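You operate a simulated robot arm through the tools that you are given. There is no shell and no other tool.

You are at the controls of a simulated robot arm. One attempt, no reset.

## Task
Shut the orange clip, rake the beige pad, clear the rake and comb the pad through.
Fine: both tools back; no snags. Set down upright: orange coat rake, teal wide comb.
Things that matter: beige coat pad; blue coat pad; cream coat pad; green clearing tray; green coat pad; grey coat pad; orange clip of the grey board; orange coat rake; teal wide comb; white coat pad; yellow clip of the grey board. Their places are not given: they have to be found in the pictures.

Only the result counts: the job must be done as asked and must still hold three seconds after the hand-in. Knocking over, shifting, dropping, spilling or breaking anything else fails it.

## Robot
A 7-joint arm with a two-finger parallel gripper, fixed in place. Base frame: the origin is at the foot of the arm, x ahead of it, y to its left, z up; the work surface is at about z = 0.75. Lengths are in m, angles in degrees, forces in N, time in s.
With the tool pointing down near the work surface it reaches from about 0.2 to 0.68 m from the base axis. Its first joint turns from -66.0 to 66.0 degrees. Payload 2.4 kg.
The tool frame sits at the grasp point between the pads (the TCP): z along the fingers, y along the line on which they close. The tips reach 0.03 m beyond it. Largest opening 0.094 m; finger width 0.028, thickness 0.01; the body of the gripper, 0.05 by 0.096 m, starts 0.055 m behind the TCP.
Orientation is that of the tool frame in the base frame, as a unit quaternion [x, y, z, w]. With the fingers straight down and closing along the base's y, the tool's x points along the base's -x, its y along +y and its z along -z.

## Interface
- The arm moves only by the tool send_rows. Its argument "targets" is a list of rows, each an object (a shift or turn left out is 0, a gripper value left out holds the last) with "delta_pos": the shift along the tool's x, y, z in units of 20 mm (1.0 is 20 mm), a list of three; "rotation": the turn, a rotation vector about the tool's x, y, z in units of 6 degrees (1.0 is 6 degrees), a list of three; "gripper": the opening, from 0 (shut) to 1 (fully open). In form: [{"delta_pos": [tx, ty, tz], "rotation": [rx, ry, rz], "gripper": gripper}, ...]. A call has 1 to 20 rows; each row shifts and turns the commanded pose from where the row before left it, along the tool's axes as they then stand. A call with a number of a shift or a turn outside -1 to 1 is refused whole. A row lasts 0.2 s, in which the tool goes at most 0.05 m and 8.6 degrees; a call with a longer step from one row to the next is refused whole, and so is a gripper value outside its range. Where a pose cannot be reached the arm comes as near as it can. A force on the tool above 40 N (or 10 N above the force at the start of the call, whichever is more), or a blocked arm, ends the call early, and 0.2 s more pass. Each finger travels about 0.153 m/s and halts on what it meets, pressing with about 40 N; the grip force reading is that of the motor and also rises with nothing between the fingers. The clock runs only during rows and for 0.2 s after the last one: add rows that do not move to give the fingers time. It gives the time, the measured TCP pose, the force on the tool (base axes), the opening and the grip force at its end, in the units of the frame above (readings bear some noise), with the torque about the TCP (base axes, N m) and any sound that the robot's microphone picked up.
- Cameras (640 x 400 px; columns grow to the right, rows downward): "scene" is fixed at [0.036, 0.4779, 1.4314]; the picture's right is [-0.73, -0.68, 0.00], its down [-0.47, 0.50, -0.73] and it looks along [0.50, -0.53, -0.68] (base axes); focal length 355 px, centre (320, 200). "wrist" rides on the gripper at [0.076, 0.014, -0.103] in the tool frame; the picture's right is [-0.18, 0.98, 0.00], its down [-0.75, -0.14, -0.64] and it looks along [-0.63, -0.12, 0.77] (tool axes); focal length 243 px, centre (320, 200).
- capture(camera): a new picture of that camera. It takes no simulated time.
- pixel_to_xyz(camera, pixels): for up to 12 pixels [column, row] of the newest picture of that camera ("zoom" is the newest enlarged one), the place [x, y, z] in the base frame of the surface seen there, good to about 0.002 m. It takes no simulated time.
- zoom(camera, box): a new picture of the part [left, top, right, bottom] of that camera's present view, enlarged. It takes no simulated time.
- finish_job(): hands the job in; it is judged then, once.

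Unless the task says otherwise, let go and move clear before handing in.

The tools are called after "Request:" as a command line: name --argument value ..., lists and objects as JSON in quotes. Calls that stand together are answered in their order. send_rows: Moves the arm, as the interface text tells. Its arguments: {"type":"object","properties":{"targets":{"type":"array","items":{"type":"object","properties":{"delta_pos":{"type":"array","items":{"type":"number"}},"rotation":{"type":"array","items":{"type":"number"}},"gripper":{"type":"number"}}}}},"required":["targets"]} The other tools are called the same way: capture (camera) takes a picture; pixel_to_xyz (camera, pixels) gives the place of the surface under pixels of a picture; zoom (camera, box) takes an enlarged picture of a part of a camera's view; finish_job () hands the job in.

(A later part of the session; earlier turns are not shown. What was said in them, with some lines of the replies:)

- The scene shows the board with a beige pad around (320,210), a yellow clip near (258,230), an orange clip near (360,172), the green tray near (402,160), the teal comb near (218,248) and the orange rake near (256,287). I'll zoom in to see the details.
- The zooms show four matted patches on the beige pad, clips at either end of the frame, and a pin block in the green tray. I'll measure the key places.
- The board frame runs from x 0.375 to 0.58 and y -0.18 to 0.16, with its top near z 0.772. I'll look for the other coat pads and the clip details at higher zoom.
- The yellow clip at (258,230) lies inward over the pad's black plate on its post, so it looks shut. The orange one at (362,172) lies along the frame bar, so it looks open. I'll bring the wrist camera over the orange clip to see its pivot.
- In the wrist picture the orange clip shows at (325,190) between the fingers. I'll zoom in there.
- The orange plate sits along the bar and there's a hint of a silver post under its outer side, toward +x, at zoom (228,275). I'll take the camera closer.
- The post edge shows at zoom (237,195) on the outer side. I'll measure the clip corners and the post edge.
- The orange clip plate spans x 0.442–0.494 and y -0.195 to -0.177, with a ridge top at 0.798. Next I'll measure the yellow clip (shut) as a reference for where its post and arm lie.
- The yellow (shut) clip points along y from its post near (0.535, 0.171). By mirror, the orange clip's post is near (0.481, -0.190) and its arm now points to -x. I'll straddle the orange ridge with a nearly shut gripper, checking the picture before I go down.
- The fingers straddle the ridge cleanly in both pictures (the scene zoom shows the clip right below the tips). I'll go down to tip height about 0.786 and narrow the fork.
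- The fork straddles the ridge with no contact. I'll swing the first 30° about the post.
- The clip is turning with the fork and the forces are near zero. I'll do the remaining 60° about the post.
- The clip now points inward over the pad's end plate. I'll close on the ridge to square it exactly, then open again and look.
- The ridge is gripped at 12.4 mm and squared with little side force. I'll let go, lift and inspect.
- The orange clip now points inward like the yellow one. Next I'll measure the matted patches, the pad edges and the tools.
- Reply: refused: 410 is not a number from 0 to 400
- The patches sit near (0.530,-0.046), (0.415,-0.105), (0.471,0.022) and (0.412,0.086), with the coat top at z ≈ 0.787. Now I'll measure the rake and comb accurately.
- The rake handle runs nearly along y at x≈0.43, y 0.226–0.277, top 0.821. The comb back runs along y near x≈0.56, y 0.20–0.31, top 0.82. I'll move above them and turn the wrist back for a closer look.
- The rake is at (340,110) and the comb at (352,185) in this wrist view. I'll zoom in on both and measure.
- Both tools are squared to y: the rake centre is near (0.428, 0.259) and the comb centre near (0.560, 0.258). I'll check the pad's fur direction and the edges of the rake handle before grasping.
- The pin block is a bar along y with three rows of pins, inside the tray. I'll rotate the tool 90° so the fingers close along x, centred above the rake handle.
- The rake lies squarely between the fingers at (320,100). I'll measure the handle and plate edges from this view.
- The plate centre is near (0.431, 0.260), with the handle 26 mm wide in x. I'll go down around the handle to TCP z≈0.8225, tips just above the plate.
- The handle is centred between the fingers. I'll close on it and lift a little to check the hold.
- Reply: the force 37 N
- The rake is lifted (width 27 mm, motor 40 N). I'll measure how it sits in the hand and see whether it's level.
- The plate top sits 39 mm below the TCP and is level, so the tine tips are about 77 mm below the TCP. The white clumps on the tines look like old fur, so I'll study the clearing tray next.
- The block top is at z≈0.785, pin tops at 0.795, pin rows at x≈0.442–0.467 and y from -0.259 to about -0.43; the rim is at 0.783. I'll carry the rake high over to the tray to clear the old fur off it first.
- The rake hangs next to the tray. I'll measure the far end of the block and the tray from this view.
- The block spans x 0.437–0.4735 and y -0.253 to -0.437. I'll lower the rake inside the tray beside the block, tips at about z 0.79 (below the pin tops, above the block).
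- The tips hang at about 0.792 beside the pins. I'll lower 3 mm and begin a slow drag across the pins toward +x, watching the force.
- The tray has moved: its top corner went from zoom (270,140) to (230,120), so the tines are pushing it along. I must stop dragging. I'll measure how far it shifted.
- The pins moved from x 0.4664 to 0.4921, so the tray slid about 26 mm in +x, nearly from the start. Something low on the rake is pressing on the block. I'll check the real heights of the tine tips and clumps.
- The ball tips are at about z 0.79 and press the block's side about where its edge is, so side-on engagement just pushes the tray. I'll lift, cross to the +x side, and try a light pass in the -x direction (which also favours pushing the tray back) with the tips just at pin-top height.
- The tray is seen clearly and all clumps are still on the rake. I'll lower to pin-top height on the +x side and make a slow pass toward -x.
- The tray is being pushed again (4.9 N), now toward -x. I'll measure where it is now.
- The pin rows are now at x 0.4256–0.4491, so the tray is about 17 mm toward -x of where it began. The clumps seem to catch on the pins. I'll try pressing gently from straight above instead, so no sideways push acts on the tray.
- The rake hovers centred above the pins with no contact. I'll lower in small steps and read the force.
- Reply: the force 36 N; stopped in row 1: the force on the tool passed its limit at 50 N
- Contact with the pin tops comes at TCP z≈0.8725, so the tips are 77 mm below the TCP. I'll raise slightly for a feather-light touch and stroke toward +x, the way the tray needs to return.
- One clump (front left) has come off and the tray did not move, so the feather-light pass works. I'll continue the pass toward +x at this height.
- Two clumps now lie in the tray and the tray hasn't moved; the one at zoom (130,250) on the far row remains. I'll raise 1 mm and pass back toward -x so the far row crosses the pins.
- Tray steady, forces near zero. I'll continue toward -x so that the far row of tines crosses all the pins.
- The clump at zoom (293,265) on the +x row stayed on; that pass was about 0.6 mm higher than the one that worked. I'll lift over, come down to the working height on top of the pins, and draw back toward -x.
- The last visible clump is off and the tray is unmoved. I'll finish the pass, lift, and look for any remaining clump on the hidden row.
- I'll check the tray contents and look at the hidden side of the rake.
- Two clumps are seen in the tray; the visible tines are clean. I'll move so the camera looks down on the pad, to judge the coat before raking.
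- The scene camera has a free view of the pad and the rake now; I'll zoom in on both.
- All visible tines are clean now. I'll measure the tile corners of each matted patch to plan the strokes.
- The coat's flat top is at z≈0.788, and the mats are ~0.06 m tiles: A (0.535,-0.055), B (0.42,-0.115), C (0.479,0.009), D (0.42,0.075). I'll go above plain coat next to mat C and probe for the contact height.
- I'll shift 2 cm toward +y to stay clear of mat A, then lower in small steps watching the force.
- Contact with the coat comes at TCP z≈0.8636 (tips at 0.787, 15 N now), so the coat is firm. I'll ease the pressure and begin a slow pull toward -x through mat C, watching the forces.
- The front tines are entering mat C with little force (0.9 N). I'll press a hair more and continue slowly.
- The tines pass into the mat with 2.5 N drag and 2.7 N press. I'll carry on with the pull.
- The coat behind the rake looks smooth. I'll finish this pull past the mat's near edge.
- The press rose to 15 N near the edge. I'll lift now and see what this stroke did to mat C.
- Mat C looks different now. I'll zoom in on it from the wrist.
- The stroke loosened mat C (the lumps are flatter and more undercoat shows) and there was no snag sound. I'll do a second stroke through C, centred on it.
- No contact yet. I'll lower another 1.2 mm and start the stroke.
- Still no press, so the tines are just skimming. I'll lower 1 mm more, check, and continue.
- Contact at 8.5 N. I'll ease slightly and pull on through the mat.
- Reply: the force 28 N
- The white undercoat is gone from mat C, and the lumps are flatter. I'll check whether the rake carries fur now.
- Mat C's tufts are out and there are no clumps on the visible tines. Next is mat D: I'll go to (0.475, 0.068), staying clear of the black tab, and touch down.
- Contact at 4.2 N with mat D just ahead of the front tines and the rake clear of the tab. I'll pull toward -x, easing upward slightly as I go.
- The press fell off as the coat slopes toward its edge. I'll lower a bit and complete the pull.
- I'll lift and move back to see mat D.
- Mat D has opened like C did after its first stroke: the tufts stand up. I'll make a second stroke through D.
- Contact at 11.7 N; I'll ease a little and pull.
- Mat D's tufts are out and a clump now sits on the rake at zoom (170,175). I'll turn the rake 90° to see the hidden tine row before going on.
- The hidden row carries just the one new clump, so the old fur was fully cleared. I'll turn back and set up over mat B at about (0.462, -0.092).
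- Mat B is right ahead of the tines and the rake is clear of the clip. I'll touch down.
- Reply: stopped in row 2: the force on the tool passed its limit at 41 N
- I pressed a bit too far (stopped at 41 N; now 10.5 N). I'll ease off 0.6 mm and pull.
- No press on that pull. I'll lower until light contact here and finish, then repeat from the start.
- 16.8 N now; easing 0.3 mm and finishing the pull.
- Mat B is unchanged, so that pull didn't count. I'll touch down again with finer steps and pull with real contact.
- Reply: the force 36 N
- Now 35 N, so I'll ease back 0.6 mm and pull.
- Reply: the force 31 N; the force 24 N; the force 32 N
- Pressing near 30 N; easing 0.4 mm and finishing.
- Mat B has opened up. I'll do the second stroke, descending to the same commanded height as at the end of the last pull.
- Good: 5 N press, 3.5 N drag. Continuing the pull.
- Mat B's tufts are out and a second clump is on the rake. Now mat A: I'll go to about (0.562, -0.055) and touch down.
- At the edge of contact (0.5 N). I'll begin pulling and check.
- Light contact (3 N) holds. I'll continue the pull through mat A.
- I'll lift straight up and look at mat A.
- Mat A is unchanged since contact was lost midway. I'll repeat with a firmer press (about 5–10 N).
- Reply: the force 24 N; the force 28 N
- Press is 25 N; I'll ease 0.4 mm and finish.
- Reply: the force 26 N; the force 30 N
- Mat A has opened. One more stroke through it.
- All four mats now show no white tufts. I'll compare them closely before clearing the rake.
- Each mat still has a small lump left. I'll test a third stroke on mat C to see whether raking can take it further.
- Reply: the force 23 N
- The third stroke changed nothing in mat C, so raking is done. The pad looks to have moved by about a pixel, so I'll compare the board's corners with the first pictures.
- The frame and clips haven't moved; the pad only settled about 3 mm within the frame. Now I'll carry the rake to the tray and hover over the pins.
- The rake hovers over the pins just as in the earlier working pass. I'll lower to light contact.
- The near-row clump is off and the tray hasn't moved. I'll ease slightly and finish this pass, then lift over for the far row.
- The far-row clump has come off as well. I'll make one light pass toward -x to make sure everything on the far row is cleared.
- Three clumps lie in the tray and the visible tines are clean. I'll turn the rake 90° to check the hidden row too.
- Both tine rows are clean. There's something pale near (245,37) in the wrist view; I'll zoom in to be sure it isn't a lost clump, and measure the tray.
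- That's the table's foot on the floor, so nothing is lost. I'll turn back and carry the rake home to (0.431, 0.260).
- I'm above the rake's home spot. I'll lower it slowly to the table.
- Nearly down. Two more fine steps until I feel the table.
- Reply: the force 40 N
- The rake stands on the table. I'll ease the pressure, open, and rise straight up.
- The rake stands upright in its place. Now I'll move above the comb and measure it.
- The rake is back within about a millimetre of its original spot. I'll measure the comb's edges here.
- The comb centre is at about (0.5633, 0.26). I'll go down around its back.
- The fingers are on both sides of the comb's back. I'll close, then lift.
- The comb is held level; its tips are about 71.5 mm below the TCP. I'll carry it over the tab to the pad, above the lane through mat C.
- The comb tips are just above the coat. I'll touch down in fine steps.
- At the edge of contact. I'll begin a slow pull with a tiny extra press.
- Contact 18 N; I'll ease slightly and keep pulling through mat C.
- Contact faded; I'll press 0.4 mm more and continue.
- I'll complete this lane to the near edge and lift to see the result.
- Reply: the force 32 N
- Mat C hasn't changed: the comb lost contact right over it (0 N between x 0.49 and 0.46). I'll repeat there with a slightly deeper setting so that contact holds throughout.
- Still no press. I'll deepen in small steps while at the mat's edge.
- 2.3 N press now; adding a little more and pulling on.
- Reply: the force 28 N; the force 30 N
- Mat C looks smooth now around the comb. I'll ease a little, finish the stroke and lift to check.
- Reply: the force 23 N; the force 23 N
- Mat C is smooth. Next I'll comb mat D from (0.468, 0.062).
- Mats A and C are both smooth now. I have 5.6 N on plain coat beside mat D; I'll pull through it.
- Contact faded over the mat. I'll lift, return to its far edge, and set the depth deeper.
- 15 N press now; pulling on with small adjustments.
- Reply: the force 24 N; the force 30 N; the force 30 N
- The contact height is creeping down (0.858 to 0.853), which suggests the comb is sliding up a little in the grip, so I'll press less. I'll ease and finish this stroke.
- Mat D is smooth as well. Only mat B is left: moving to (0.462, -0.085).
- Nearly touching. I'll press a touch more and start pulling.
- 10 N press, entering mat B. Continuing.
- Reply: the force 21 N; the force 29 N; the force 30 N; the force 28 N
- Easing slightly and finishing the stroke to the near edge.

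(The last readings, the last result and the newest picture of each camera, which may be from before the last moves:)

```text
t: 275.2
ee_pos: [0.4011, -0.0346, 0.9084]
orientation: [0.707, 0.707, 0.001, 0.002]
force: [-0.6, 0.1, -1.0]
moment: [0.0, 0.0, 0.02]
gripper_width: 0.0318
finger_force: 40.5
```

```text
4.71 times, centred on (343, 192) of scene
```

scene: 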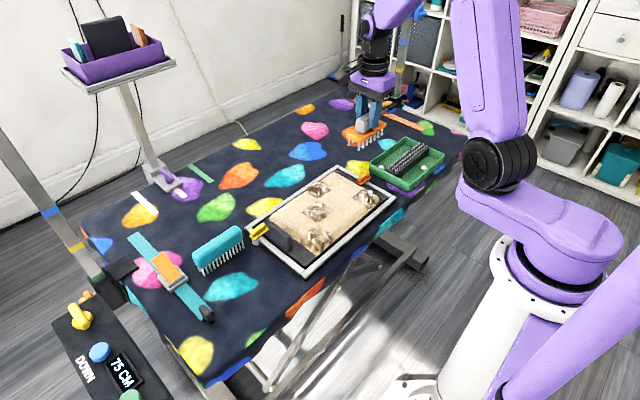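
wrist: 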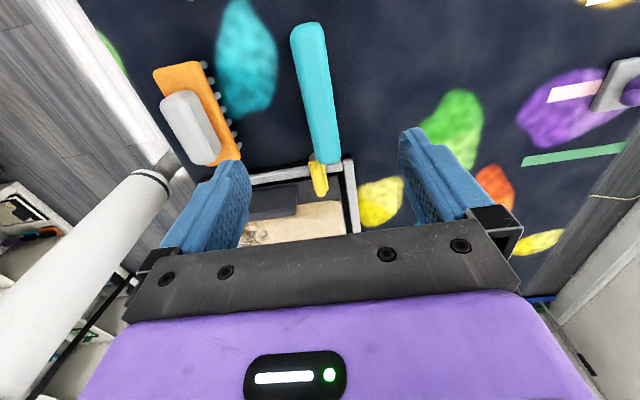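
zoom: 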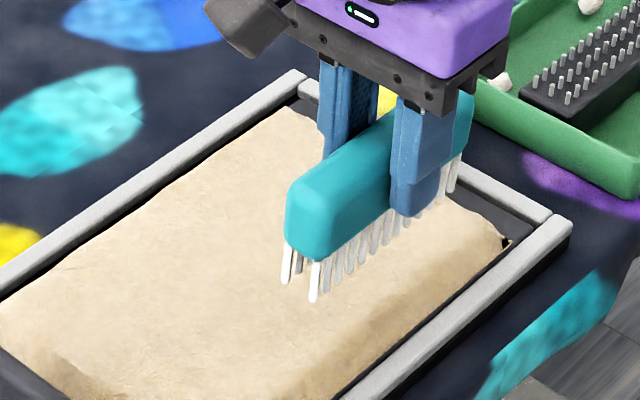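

The pad looks smooth all over where visible. I'll carry the comb toward its home spot so I can see the whole pad.

Request:
send_rows --targets '[{"delta_pos": [0, 0.3, -1]}, {"delta_pos": [0.98, 0.56, -0.3]}, {"delta_pos": [0.98, 0.56, 0]}, {"delta_pos": [0.98, 0.56, 0]}, {"delta_pos": [0.98, 0.56, 0]}, {"delta_pos": [0.98, 0.56, 0]}, {"delta_pos": [0.98, 0.56, 0]}, {"delta_pos": [0.98, 0.56, 0]}, {"delta_pos": [0.98, 0.56, 0]}, {"delta_pos": [0.98, 0.56, 0]}, {"delta_pos": [0.98, 0.56, 0]}, {"delta_pos": [0.98, 0.56, 0]}, {"delta_pos": [0.98, 0.56, 0]}, {"delta_pos": [0.98, 0.56, 0]}, {"delta_pos": [0.98, 0.56, 0]}, {"delta_pos": [0.98, 0.02, 0]}, {}]'

Request:
zoom --camera "scene" --box '[220, 150, 420, 275]'

Request:
zoom --camera "scene" --box '[170, 180, 282, 250]'

Request:
capture --camera "wrist"

```text
t: 278.8
ee_pos: [0.5646, 0.2629, 0.9346]
orientation: [0.707, 0.707, 0.0, 0.002]
force: [-0.5, 0.3, -0.6]
moment: [-0.01, 0.0, 0.02]
gripper_width: 0.0312
finger_force: 40.2
```

```text
3.20 times, centred on (320, 212) of scene
```

zoom: 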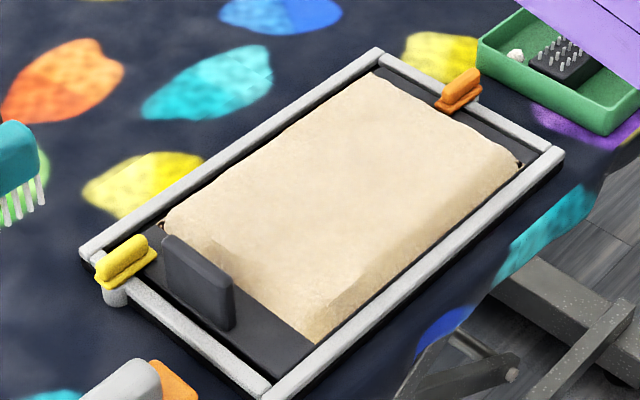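

```text
5.71 times, centred on (226, 215) of scene
```

zoom: 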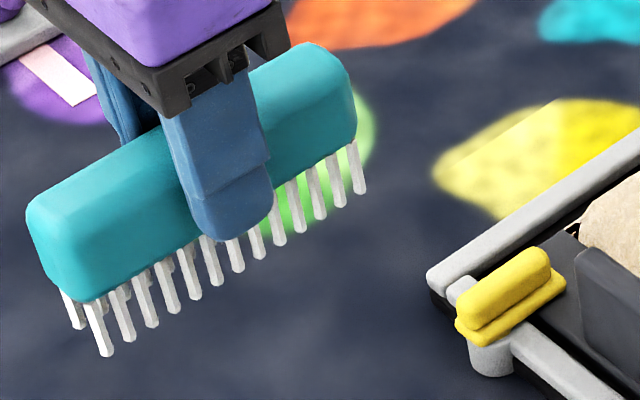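

```text
taken
```

wrist: 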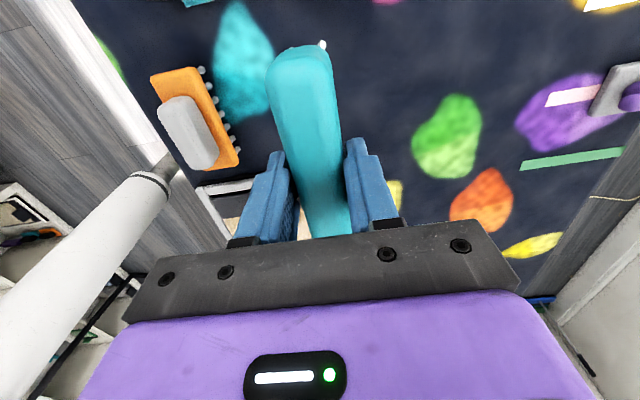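

The whole pad is smooth, both clips are shut and the frame is in place. I'll check that the comb is level in the hand before setting it down.

Request:
pixel_to_xyz --camera "wrist" --pixels '[[285, 60], [325, 55], [305, 60], [300, 100], [330, 100], [318, 150], [332, 190], [310, 190]]'

Request:
zoom --camera "scene" --box '[170, 180, 250, 250]'

```text
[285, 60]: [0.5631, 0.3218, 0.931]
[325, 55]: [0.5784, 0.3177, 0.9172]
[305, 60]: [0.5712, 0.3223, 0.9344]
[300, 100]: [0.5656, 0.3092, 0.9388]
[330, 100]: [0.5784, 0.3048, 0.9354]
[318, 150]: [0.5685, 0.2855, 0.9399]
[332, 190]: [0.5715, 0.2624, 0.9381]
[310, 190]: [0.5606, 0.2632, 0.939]
```

```text
5.71 times, centred on (210, 215) of scene
```

zoom: 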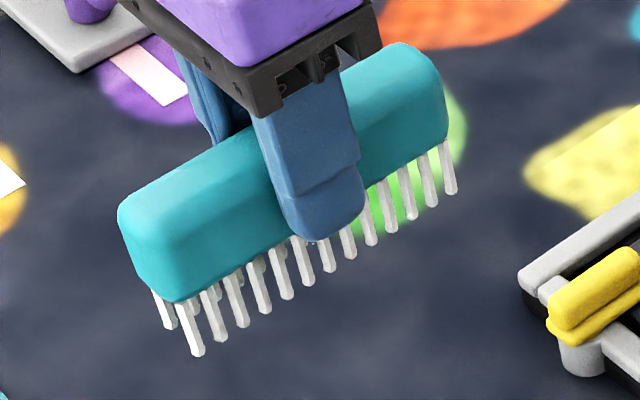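

The comb is level but sits about 5 mm higher in the grip, so its tips are about 66 mm below the TCP. I'll lower it over its home spot.

Request:
send_rows --targets '[{"delta_pos": [-0.15, 0, 1]}, {"delta_pos": [0, 0, 1]}, {"delta_pos": [0, 0, 1]}, {"delta_pos": [0, 0, 1]}, {"delta_pos": [0, 0, 0.9]}, {"delta_pos": [0, 0, 0.5]}, {"delta_pos": [0, 0, 0.25]}, {}]'

Request:
zoom --camera "scene" --box '[175, 210, 271, 270]'

Request:
send_rows --targets '[{"delta_pos": [0, 0, 0.1]}, {}]'

Request:
send_rows --targets '[{"delta_pos": [0, 0, 0.06]}, {}]'

```text
t: 280.6
ee_pos: [0.5649, 0.2587, 0.8207]
orientation: [0.707, 0.707, 0.001, 0.002]
force: [0.0, -0.5, -0.7]
moment: [-0.05, 0.03, -0.03]
gripper_width: 0.0318
finger_force: 40.3
```

```text
6.67 times, centred on (223, 240) of scene
```

zoom: 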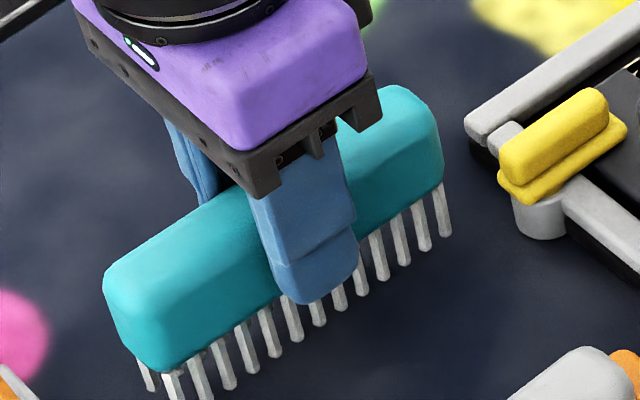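

```text
t: 281.2
ee_pos: [0.5653, 0.2566, 0.8198]
orientation: [0.707, 0.707, 0.001, 0.002]
force: [-0.7, 0.6, -0.3]
moment: [0.02, 0.01, 0.01]
gripper_width: 0.0315
finger_force: 40.1
```

```text
t: 281.8
ee_pos: [0.5656, 0.2587, 0.8184]
orientation: [0.707, 0.707, 0.001, 0.002]
force: [-0.3, -0.8, -0.2]
moment: [0.01, -0.01, 0.01]
gripper_width: 0.0315
finger_force: 39.8
```

Request:
send_rows --targets '[{"delta_pos": [0, 0, 0.06]}, {}]'

Request:
send_rows --targets '[{"delta_pos": [0, 0, 0.05]}, {}]'

Request:
send_rows --targets '[{"delta_pos": [0, 0, 0.04]}, {}]'

```text
t: 282.4
ee_pos: [0.5649, 0.2589, 0.8175]
orientation: [0.707, 0.708, 0.001, 0.003]
force: [0.0, -0.8, 0.3]
moment: [0.02, 0.01, 0.03]
gripper_width: 0.0317
finger_force: 40.1
```

```text
t: 283.0
ee_pos: [0.5648, 0.2576, 0.8168]
orientation: [0.707, 0.707, 0.001, 0.002]
force: [0.6, 0.2, -1.8]
moment: [0.01, -0.02, 0.0]
gripper_width: 0.0316
finger_force: 39.9
```

```text
t: 283.6
ee_pos: [0.5649, 0.2583, 0.8148]
orientation: [0.707, 0.707, 0.002, 0.002]
force: [-2.7, -2.4, 7.9]
moment: [-0.19, 0.19, 0.0]
gripper_width: 0.0314
finger_force: 39.8
```

The comb's tines are on the table (7.9 N). I'll open gently and rise straight up.

Request:
send_rows --targets '[{"delta_pos": [0, 0, -0.01]}, {}, {"gripper": 0.45}, {"gripper": 0.7}, {"gripper": 1}, {}, {"delta_pos": [0, 0, -0.5]}, {"delta_pos": [0, 0, -1]}, {"delta_pos": [0, 0, -1]}, {"delta_pos": [0, 0, -1]}, {"delta_pos": [0, 0, -1]}, {"delta_pos": [0, 0, -1]}, {}]'

Request:
zoom --camera "scene" --box '[180, 220, 292, 290]'

Request:
capture --camera "wrist"

```text
t: 286.4
ee_pos: [0.5633, 0.2579, 0.9259]
orientation: [0.707, 0.707, -0.001, 0.003]
force: [0.6, -0.6, 0.9]
moment: [0.02, 0.03, 0.02]
gripper_width: 0.094
finger_force: 0.1
```

```text
5.71 times, centred on (236, 255) of scene
```

zoom: 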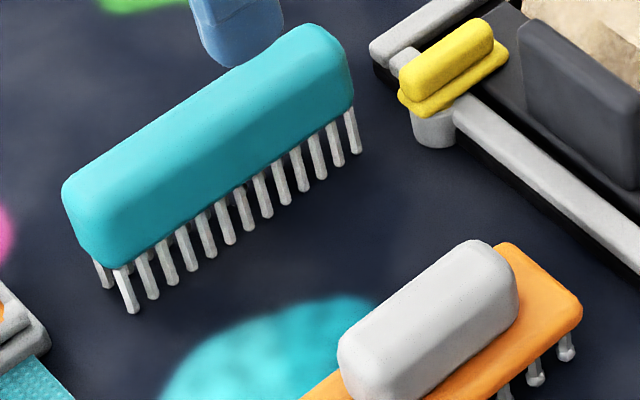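

```text
taken
```

wrist: 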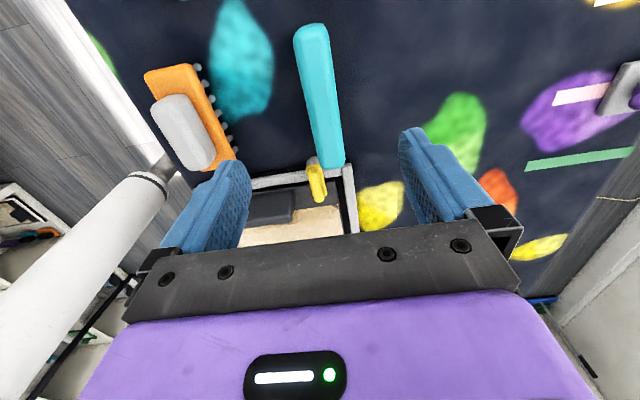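

Both tools stand upright in their places. Now the tray: I'll compare its present position with its original one, using the same zoom box as at the start.

Request:
zoom --camera "scene" --box '[360, 130, 440, 180]'

Request:
capture --camera "scene"

```text
8.00 times, centred on (400, 155) of scene
```

zoom: 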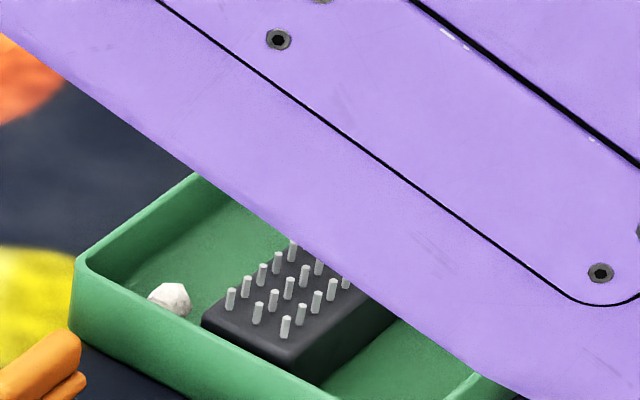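

```text
taken
```

scene: 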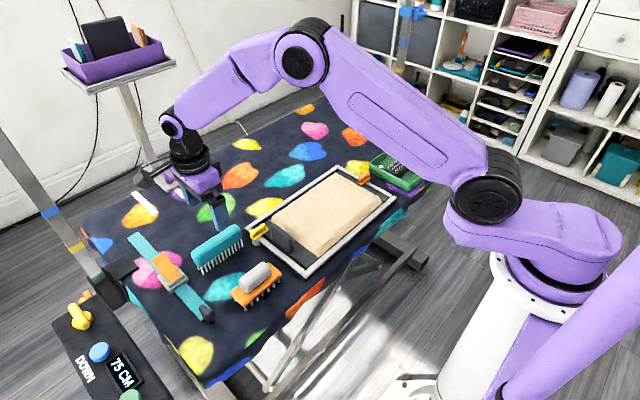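

The tray sits about 17 mm toward -x of where it began (its corner was at zoom (37,245), now (75,260)). I'll nudge it back by its outer -x wall with closed fingertips, so first I'll travel over high.

Request:
send_rows --targets '[{"delta_pos": [-0.97, -0.37, 0], "gripper": 0.5}, {"delta_pos": [-0.97, -0.37, 0], "gripper": 0}, {"delta_pos": [-0.97, -0.37, 0]}, {"delta_pos": [-0.97, -0.37, 0]}, {"delta_pos": [-0.97, -0.37, 0]}, {"delta_pos": [-0.97, -0.37, 0]}, {"delta_pos": [-0.97, -0.37, 0]}, {"delta_pos": [-0.97, -0.37, 0]}, {"delta_pos": [-0.97, -0.37, 0]}, {"delta_pos": [-0.97, -0.37, 0]}, {"delta_pos": [-0.97, -0.37, 0]}, {"delta_pos": [-0.97, -0.37, 0]}, {"delta_pos": [-0.97, -0.37, 0]}, {"delta_pos": [-0.97, -0.37, 0]}, {"delta_pos": [-0.97, -0.37, 0]}, {"delta_pos": [-0.97, -0.37, 0]}, {"delta_pos": [-0.97, -0.37, 0]}, {"delta_pos": [-0.97, -0.37, 0]}, {"delta_pos": [-0.97, -0.37, 0]}, {"delta_pos": [-0.97, -0.37, 0]}]'

Request:
send_rows --targets '[{"delta_pos": [-0.97, -0.37, 0]}, {"delta_pos": [-0.97, -0.37, 0]}, {"delta_pos": [-0.97, -0.37, 0]}, {"delta_pos": [-0.97, -0.37, 0]}, {"delta_pos": [-0.97, -0.37, 0]}, {"delta_pos": [-0.97, -0.37, 0]}, {"delta_pos": [-0.97, -0.37, 0]}, {"delta_pos": [-0.97, -0.37, 0]}, {"delta_pos": [-0.97, -0.37, 0]}, {"delta_pos": [-0.97, -0.37, 0]}, {"delta_pos": [-0.97, -0.37, 0]}, {}]'

Request:
capture --camera "wrist"

Request:
zoom --camera "scene" --box '[360, 100, 472, 180]'

```text
t: 290.6
ee_pos: [0.417, -0.1313, 0.925]
orientation: [0.707, 0.707, 0.001, 0.003]
force: [-0.1, -0.6, -0.5]
moment: [0.02, 0.01, 0.0]
gripper_width: 0.0001
finger_force: 33.4
```

```text
t: 293.2
ee_pos: [0.335, -0.3442, 0.9271]
orientation: [0.707, 0.707, 0.001, 0.002]
force: [-0.1, -0.6, -1.1]
moment: [0.01, -0.03, -0.03]
gripper_width: 0.0
finger_force: 33.0
```

```text
taken
```

wrist: 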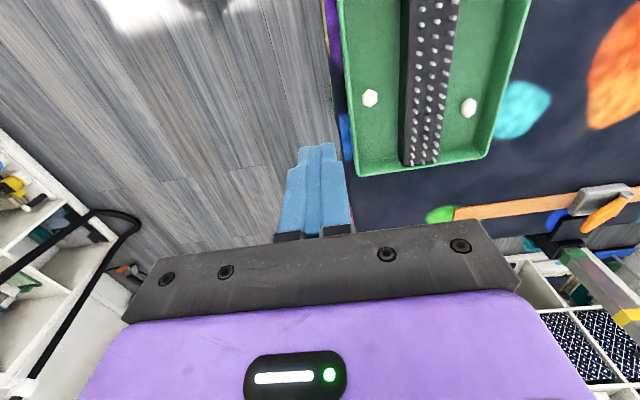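

```text
5.00 times, centred on (416, 140) of scene
```

zoom: 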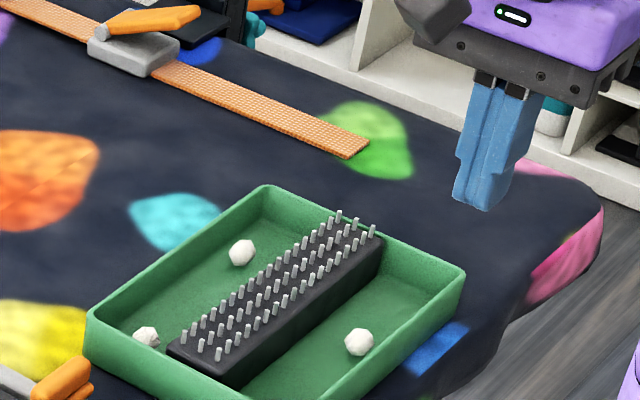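

The fingers are over the table's near edge beside the tray. I'll measure the tray's near wall and pins from here.

Request:
pixel_to_xyz --camera "wrist" --pixels '[[341, 60], [346, 100], [351, 140], [356, 172], [343, 120], [335, 60], [490, 150], [525, 20], [403, 150], [408, 163], [437, 160], [370, 98]]'

Request:
zoom --camera "scene" --box '[360, 130, 440, 180]'

Request:
pixel_to_xyz --camera "zoom" --pixels '[[231, 292], [286, 320], [78, 262], [330, 70], [635, 205], [450, 60], [470, 90], [560, 300], [600, 240], [480, 340]]'

```text
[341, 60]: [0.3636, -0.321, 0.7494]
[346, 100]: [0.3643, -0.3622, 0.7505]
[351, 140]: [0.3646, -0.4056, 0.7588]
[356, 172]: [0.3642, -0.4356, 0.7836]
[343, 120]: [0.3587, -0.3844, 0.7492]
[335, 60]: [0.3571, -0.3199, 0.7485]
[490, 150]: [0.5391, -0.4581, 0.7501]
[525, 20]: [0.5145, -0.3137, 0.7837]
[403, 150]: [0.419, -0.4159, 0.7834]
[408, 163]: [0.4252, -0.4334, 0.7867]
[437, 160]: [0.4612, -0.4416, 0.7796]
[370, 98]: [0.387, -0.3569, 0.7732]
```

```text
8.00 times, centred on (400, 155) of scene
```

zoom: 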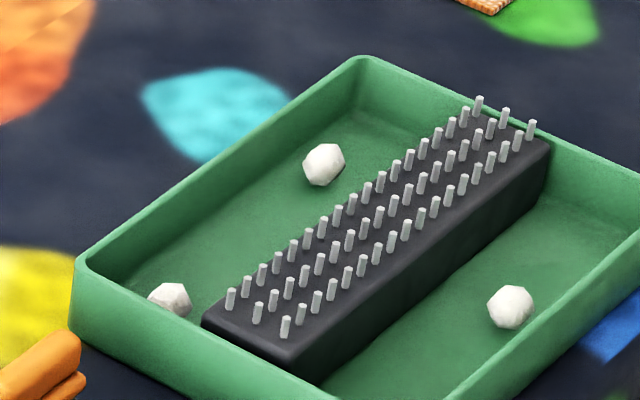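

```text
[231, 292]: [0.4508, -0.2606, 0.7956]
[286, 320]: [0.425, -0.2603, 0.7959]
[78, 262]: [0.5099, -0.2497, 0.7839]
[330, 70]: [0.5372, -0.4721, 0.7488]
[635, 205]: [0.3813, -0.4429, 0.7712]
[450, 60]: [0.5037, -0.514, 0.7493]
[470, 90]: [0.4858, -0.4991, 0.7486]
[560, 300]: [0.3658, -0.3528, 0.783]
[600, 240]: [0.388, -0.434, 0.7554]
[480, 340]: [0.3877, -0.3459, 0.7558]
```

The shift is about (-17.6, -3) mm with no turn. I'll lower the closed fingertips beside the wall (tips about 1 cm above the table) and then push +x slowly.

Request:
send_rows --targets '[{"delta_pos": [0, -0.15, 1]}, {"delta_pos": [0, 0, 1]}, {"delta_pos": [0, 0, 1]}, {"delta_pos": [0, 0, 1]}, {"delta_pos": [0, 0, 1]}, {"delta_pos": [0, 0, 1]}, {"delta_pos": [0, 0, 0.7]}, {}]'

Request:
zoom --camera "scene" --box '[365, 115, 477, 185]'

Request:
capture --camera "wrist"

```text
t: 295.0
ee_pos: [0.3328, -0.3423, 0.7906]
orientation: [0.707, 0.707, 0.0, 0.003]
force: [0.5, 0.0, -0.5]
moment: [-0.02, -0.04, 0.0]
gripper_width: 0.0
finger_force: 33.1
```

```text
5.71 times, centred on (421, 150) of scene
```

zoom: 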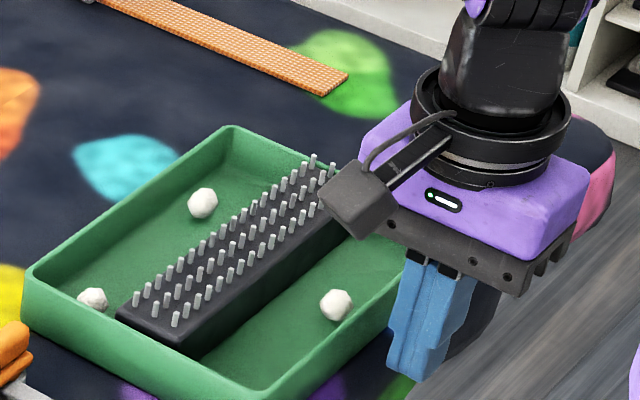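

```text
taken
```

wrist: 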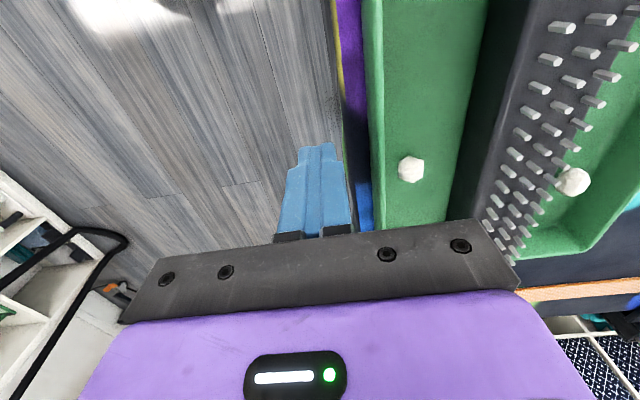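

Clear on all sides. I'll move +x until I feel the wall.

Request:
send_rows --targets '[{"delta_pos": [0, 0.2, 0]}, {"delta_pos": [0, 0.2, 0]}, {"delta_pos": [0, 0.2, 0]}, {"delta_pos": [0, 0.2, 0]}, {"delta_pos": [0, 0.2, 0]}]'

Request:
send_rows --targets '[{"delta_pos": [0, 0.1, 0]}, {"delta_pos": [0, 0.1, 0]}]'

Request:
zoom --camera "scene" --box '[360, 130, 440, 180]'

```text
t: 296.2
ee_pos: [0.3524, -0.3422, 0.7927]
orientation: [0.707, 0.707, 0.0, 0.002]
force: [-0.4, 0.5, -0.4]
moment: [-0.02, -0.01, 0.01]
gripper_width: 0.0
finger_force: 33.0
```

```text
t: 296.8
ee_pos: [0.3541, -0.3425, 0.7926]
orientation: [0.708, 0.706, 0.001, 0.0]
force: [-13.1, 0.4, 8.5]
moment: [-0.08, 0.05, 0.01]
gripper_width: 0.0001
finger_force: 32.6
```

```text
8.00 times, centred on (400, 155) of scene
```

zoom: 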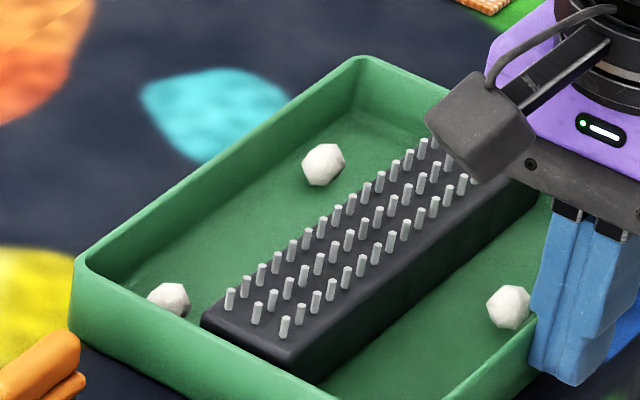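

I've met the wall (13 N). I'll push on in small steps and watch whether the tray slides smoothly.

Request:
send_rows --targets '[{"delta_pos": [0, 0.1, 0]}, {"delta_pos": [0, 0.1, 0]}]'

Request:
send_rows --targets '[{"delta_pos": [0, 0.1, 0]}, {"delta_pos": [0, 0.1, 0]}]'

Request:
zoom --camera "scene" --box '[360, 130, 440, 180]'

```text
t: 297.4
ee_pos: [0.3607, -0.3435, 0.7913]
orientation: [0.707, 0.708, 0.001, 0.002]
force: [-4.6, 0.7, -1.1]
moment: [-0.04, 0.15, 0.0]
gripper_width: 0.0
finger_force: 33.0
```

```text
t: 298.0
ee_pos: [0.3644, -0.3432, 0.7928]
orientation: [0.707, 0.707, 0.0, 0.001]
force: [-6.9, -0.1, -0.3]
moment: [-0.03, 0.16, -0.01]
gripper_width: 0.0
finger_force: 32.8
```

```text
8.00 times, centred on (400, 155) of scene
```

zoom: 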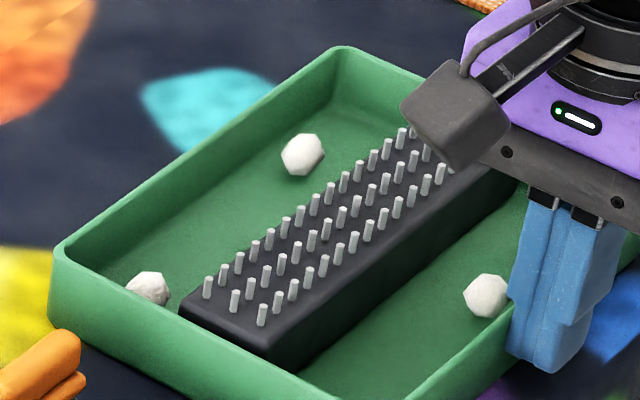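

The tray slides smoothly at 5–7 N; its corner is at zoom (55,252), target (37,245). About 7.5 mm remains.

Request:
send_rows --targets '[{"delta_pos": [0, 0.1, 0]}, {"delta_pos": [0, 0.1, 0]}, {"delta_pos": [0, 0.1, 0]}, {}]'

Request:
zoom --camera "scene" --box '[360, 130, 440, 180]'

Request:
pixel_to_xyz --camera "zoom" --pixels '[[40, 245], [191, 272], [245, 300], [165, 297], [60, 235], [270, 365]]'

```text
t: 299.0
ee_pos: [0.3708, -0.3448, 0.7924]
orientation: [0.707, 0.707, 0.0, 0.003]
force: [-5.9, -0.1, 1.7]
moment: [0.02, 0.14, -0.01]
gripper_width: 0.0
finger_force: 33.5
```

```text
8.00 times, centred on (400, 155) of scene
```

zoom: 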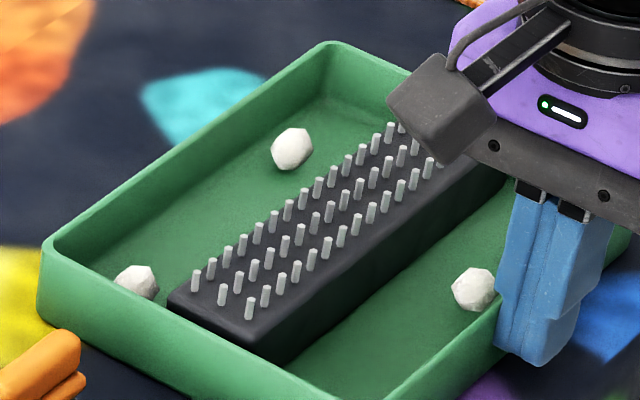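

```text
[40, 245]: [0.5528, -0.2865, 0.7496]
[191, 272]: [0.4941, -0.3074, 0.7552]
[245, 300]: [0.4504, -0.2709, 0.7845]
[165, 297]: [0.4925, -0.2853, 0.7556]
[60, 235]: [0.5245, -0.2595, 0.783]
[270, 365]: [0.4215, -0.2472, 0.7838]
```

Nearly there: corner at (43,247) against (37,245). One more 2 mm nudge, then back off.

Request:
send_rows --targets '[{"delta_pos": [0, 0.1, 0]}, {}]'

Request:
zoom --camera "scene" --box '[360, 130, 440, 180]'

Request:
send_rows --targets '[{"delta_pos": [0, -0.3, 0]}, {"delta_pos": [0, -0.7, 0]}, {"delta_pos": [0, -0.7, 0]}, {"delta_pos": [0, -0.4, -1]}, {"delta_pos": [0, 0, -1]}, {"delta_pos": [0, 0, -1]}, {"delta_pos": [0, 0, -1]}, {"delta_pos": [0, 0, -1]}, {"delta_pos": [0, 0, -1]}, {"delta_pos": [0, 0, -1]}, {"delta_pos": [0, 0, -1]}, {}]'

Request:
zoom --camera "scene" --box '[360, 130, 440, 180]'

Request:
pixel_to_xyz --camera "zoom" --pixels '[[40, 245], [191, 276], [245, 303], [60, 235], [191, 272], [440, 88], [492, 108]]'

```text
t: 299.6
ee_pos: [0.3718, -0.3435, 0.7919]
orientation: [0.707, 0.707, 0.001, 0.003]
force: [-6.7, -1.5, 1.7]
moment: [-0.07, 0.19, -0.04]
gripper_width: 0.0
finger_force: 32.9
```

```text
8.00 times, centred on (400, 155) of scene
```

zoom: 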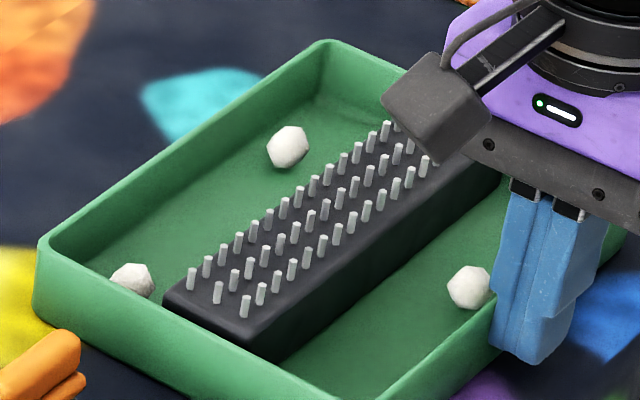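

```text
t: 302.2
ee_pos: [0.3292, -0.3443, 0.953]
orientation: [0.707, 0.707, 0.0, 0.002]
force: [-0.2, -0.4, -0.7]
moment: [0.01, 0.03, -0.03]
gripper_width: 0.0
finger_force: 33.1
```

```text
8.00 times, centred on (400, 155) of scene
```

zoom: 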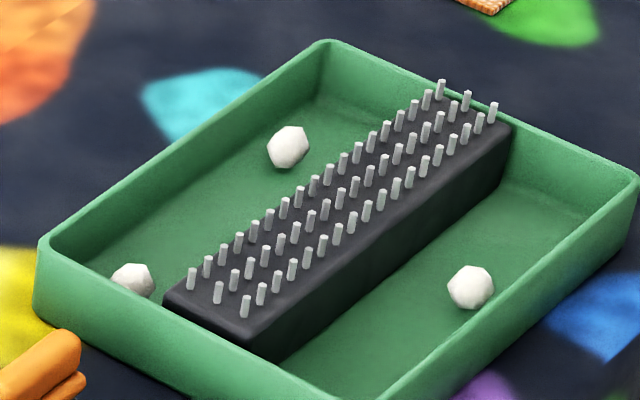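

```text
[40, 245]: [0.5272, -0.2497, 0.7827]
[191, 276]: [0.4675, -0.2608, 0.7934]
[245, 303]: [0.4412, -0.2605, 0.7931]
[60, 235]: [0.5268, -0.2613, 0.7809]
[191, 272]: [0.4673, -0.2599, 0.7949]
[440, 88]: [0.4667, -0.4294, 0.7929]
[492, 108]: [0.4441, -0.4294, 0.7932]
```

The tray is back: its corner and pins match the first picture to the pixel. I'll check the whole scene for anything stray.

Request:
capture --camera "scene"

Request:
zoom --camera "scene" --box '[220, 150, 420, 275]'

Request:
zoom --camera "scene" --box '[120, 200, 320, 325]'

Request:
zoom --camera "scene" --box '[320, 100, 480, 200]'

Request:
capture --camera "wrist"

```text
taken
```

scene: 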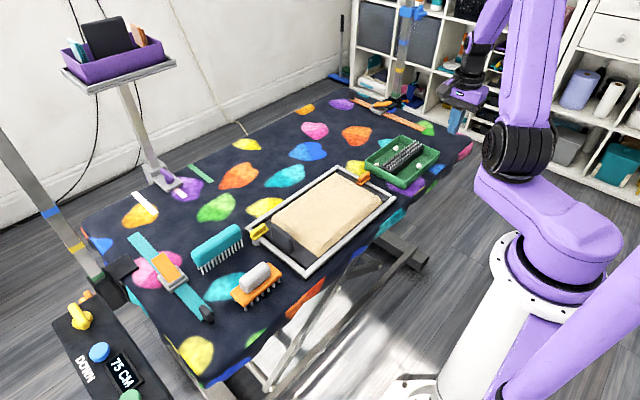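

```text
3.20 times, centred on (320, 212) of scene
```

zoom: 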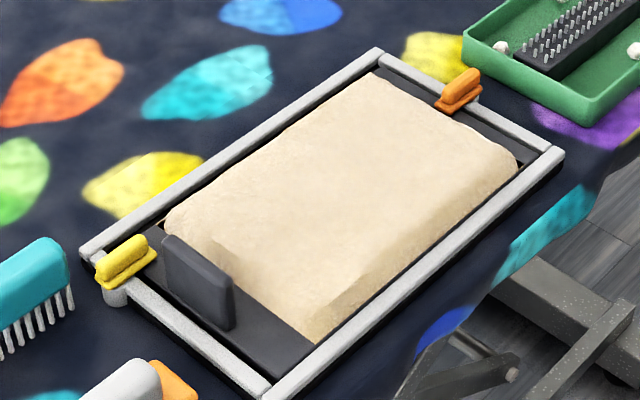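

```text
3.20 times, centred on (220, 262) of scene
```

zoom: 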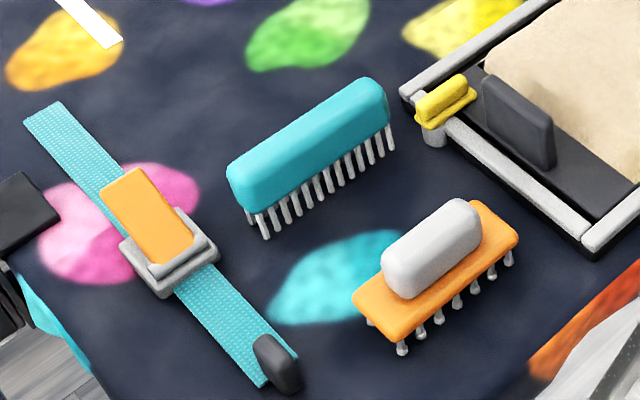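

```text
4.00 times, centred on (400, 150) of scene
```

zoom: 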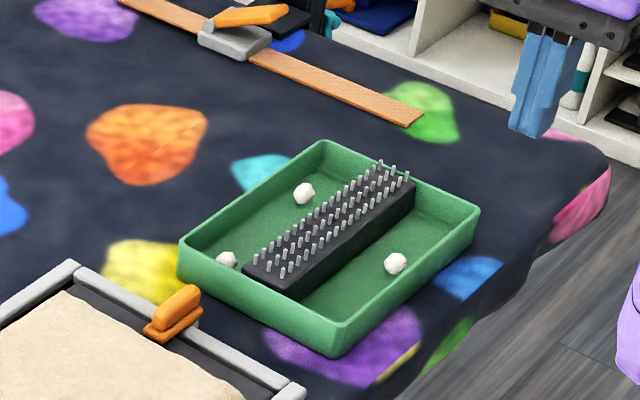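

```text
taken
```

wrist: 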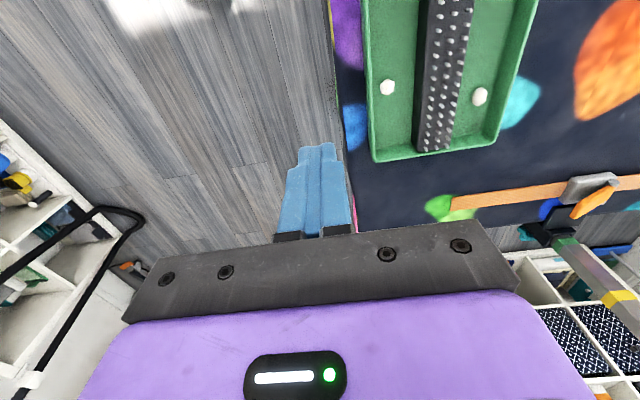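

The tray, clips, frame and tools look right. The pad's black tab seems a little shifted, so I'll compare it with the first close-up using the same zoom box.

Request:
zoom --camera "scene" --box '[235, 210, 305, 257]'

Request:
zoom --camera "scene" --box '[340, 150, 400, 190]'

Request:
zoom --camera "scene" --box '[340, 180, 396, 215]'

```text
8.51 times, centred on (270, 234) of scene
```

zoom: 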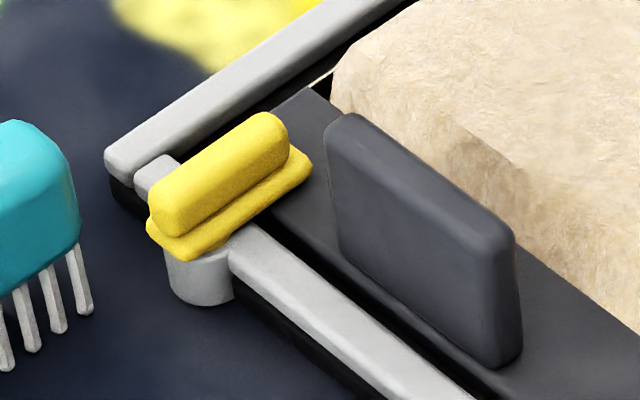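

```text
10.00 times, centred on (370, 170) of scene
```

zoom: 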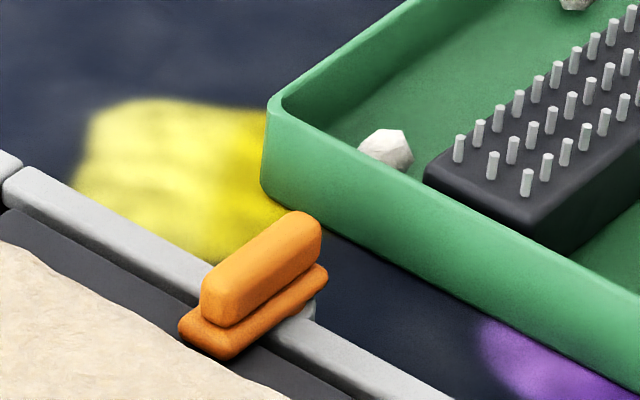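

```text
11.43 times, centred on (368, 198) of scene
```

zoom: 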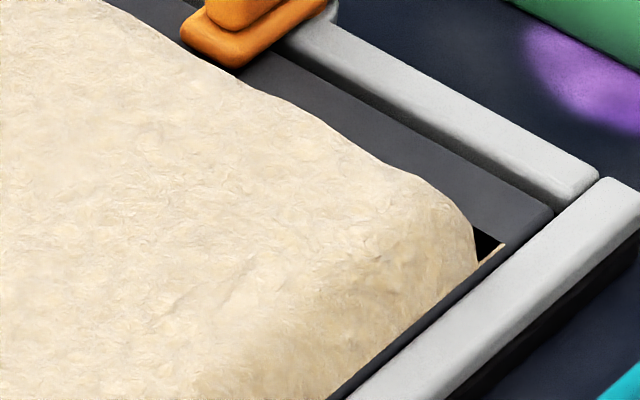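

The pad only slid to the frame's rail within its play, still under both clips. Last check: I'll measure how squarely the orange clip lies compared with the yellow one.

Request:
zoom --camera "scene" --box '[248, 217, 280, 237]'

Request:
pixel_to_xyz --camera "zoom" --pixels '[[120, 150], [160, 200], [270, 70], [300, 110], [200, 130], [240, 150], [110, 200], [320, 90], [140, 260], [350, 160]]'

Request:
zoom --camera "scene" --box '[350, 167, 382, 187]'

Request:
pixel_to_xyz --camera "zoom" --pixels '[[250, 170], [220, 240], [400, 110], [430, 60], [300, 200], [340, 150], [200, 260], [430, 140], [230, 350], [450, 220]]'

```text
16.00 times, centred on (264, 227) of scene
```

zoom: 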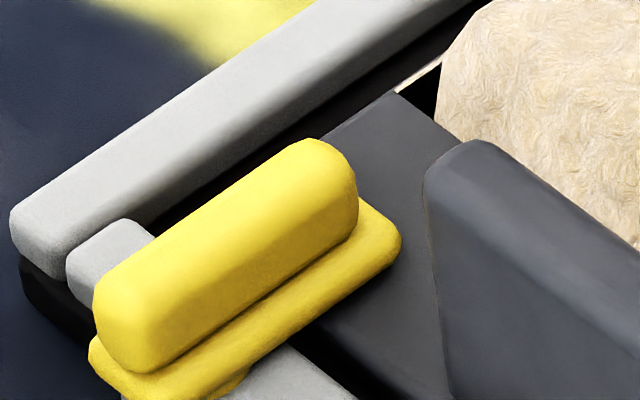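

```text
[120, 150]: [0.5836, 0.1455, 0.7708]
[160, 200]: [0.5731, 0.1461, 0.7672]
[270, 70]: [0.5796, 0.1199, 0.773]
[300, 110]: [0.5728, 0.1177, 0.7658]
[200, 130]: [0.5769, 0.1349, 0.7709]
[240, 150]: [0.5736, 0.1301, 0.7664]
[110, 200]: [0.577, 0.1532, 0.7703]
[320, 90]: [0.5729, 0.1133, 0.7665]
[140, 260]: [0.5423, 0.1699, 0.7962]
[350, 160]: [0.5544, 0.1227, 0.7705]
```

```text
16.00 times, centred on (366, 177) of scene
```

zoom: 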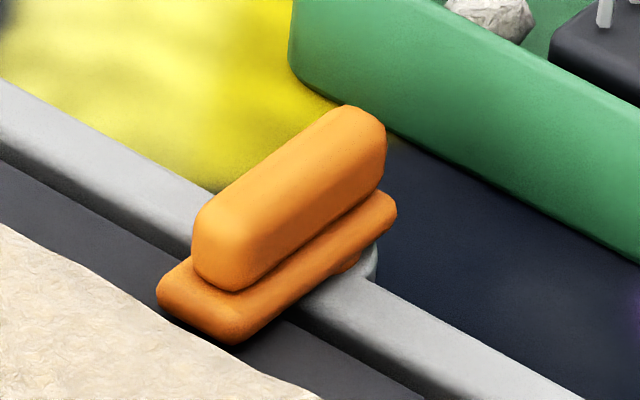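

```text
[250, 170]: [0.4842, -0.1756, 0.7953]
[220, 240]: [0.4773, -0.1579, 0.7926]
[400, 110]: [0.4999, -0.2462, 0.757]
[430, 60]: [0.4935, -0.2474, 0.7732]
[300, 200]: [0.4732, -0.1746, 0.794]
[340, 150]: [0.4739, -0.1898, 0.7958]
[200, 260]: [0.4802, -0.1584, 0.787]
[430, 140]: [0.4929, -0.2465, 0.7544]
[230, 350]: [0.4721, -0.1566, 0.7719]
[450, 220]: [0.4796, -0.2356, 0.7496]
```

Everything checks out: the orange clip lies along y like the yellow one, and the pad is smooth. The rake and comb stand upright in their places, the tray is back and holds the fur, and the hand is clear. I'm handing the job in.

Request:
finish_job

```text
The job is handed in.
```

The job is handed in; I don't have the judge's result yet. This is how things stood at the end:

- **Orange clip:** swung shut over the pad's end plate, in line with the yellow clip.
- **Beige pad:** all four matted patches were raked until the tufts came out. They were then combed smooth, with no snag sounds. The comb went over the patches and the coat around them, not every plain part of the pad.
- **Rake:** cleared of its old fur before raking and of the new fur afterwards. I turned it after clearing and both tine rows were clean. Three clumps are visible in the green tray; I saw six come off the rake and could not account for the rest, though none are visible on the table.
- **Tools:** the rake is upright within about 1 mm of its original spot, and the comb is upright within about 4 mm of its own.

Two things moved along the way:

- **Tray:** my first clearing passes pushed the green tray about 17 mm out of place. I pushed it back, and it now matches the first picture.
- **Pad:** it slid about 6 mm toward the robot inside the grey frame during raking and combing. It is still under both clips, and I left it there.
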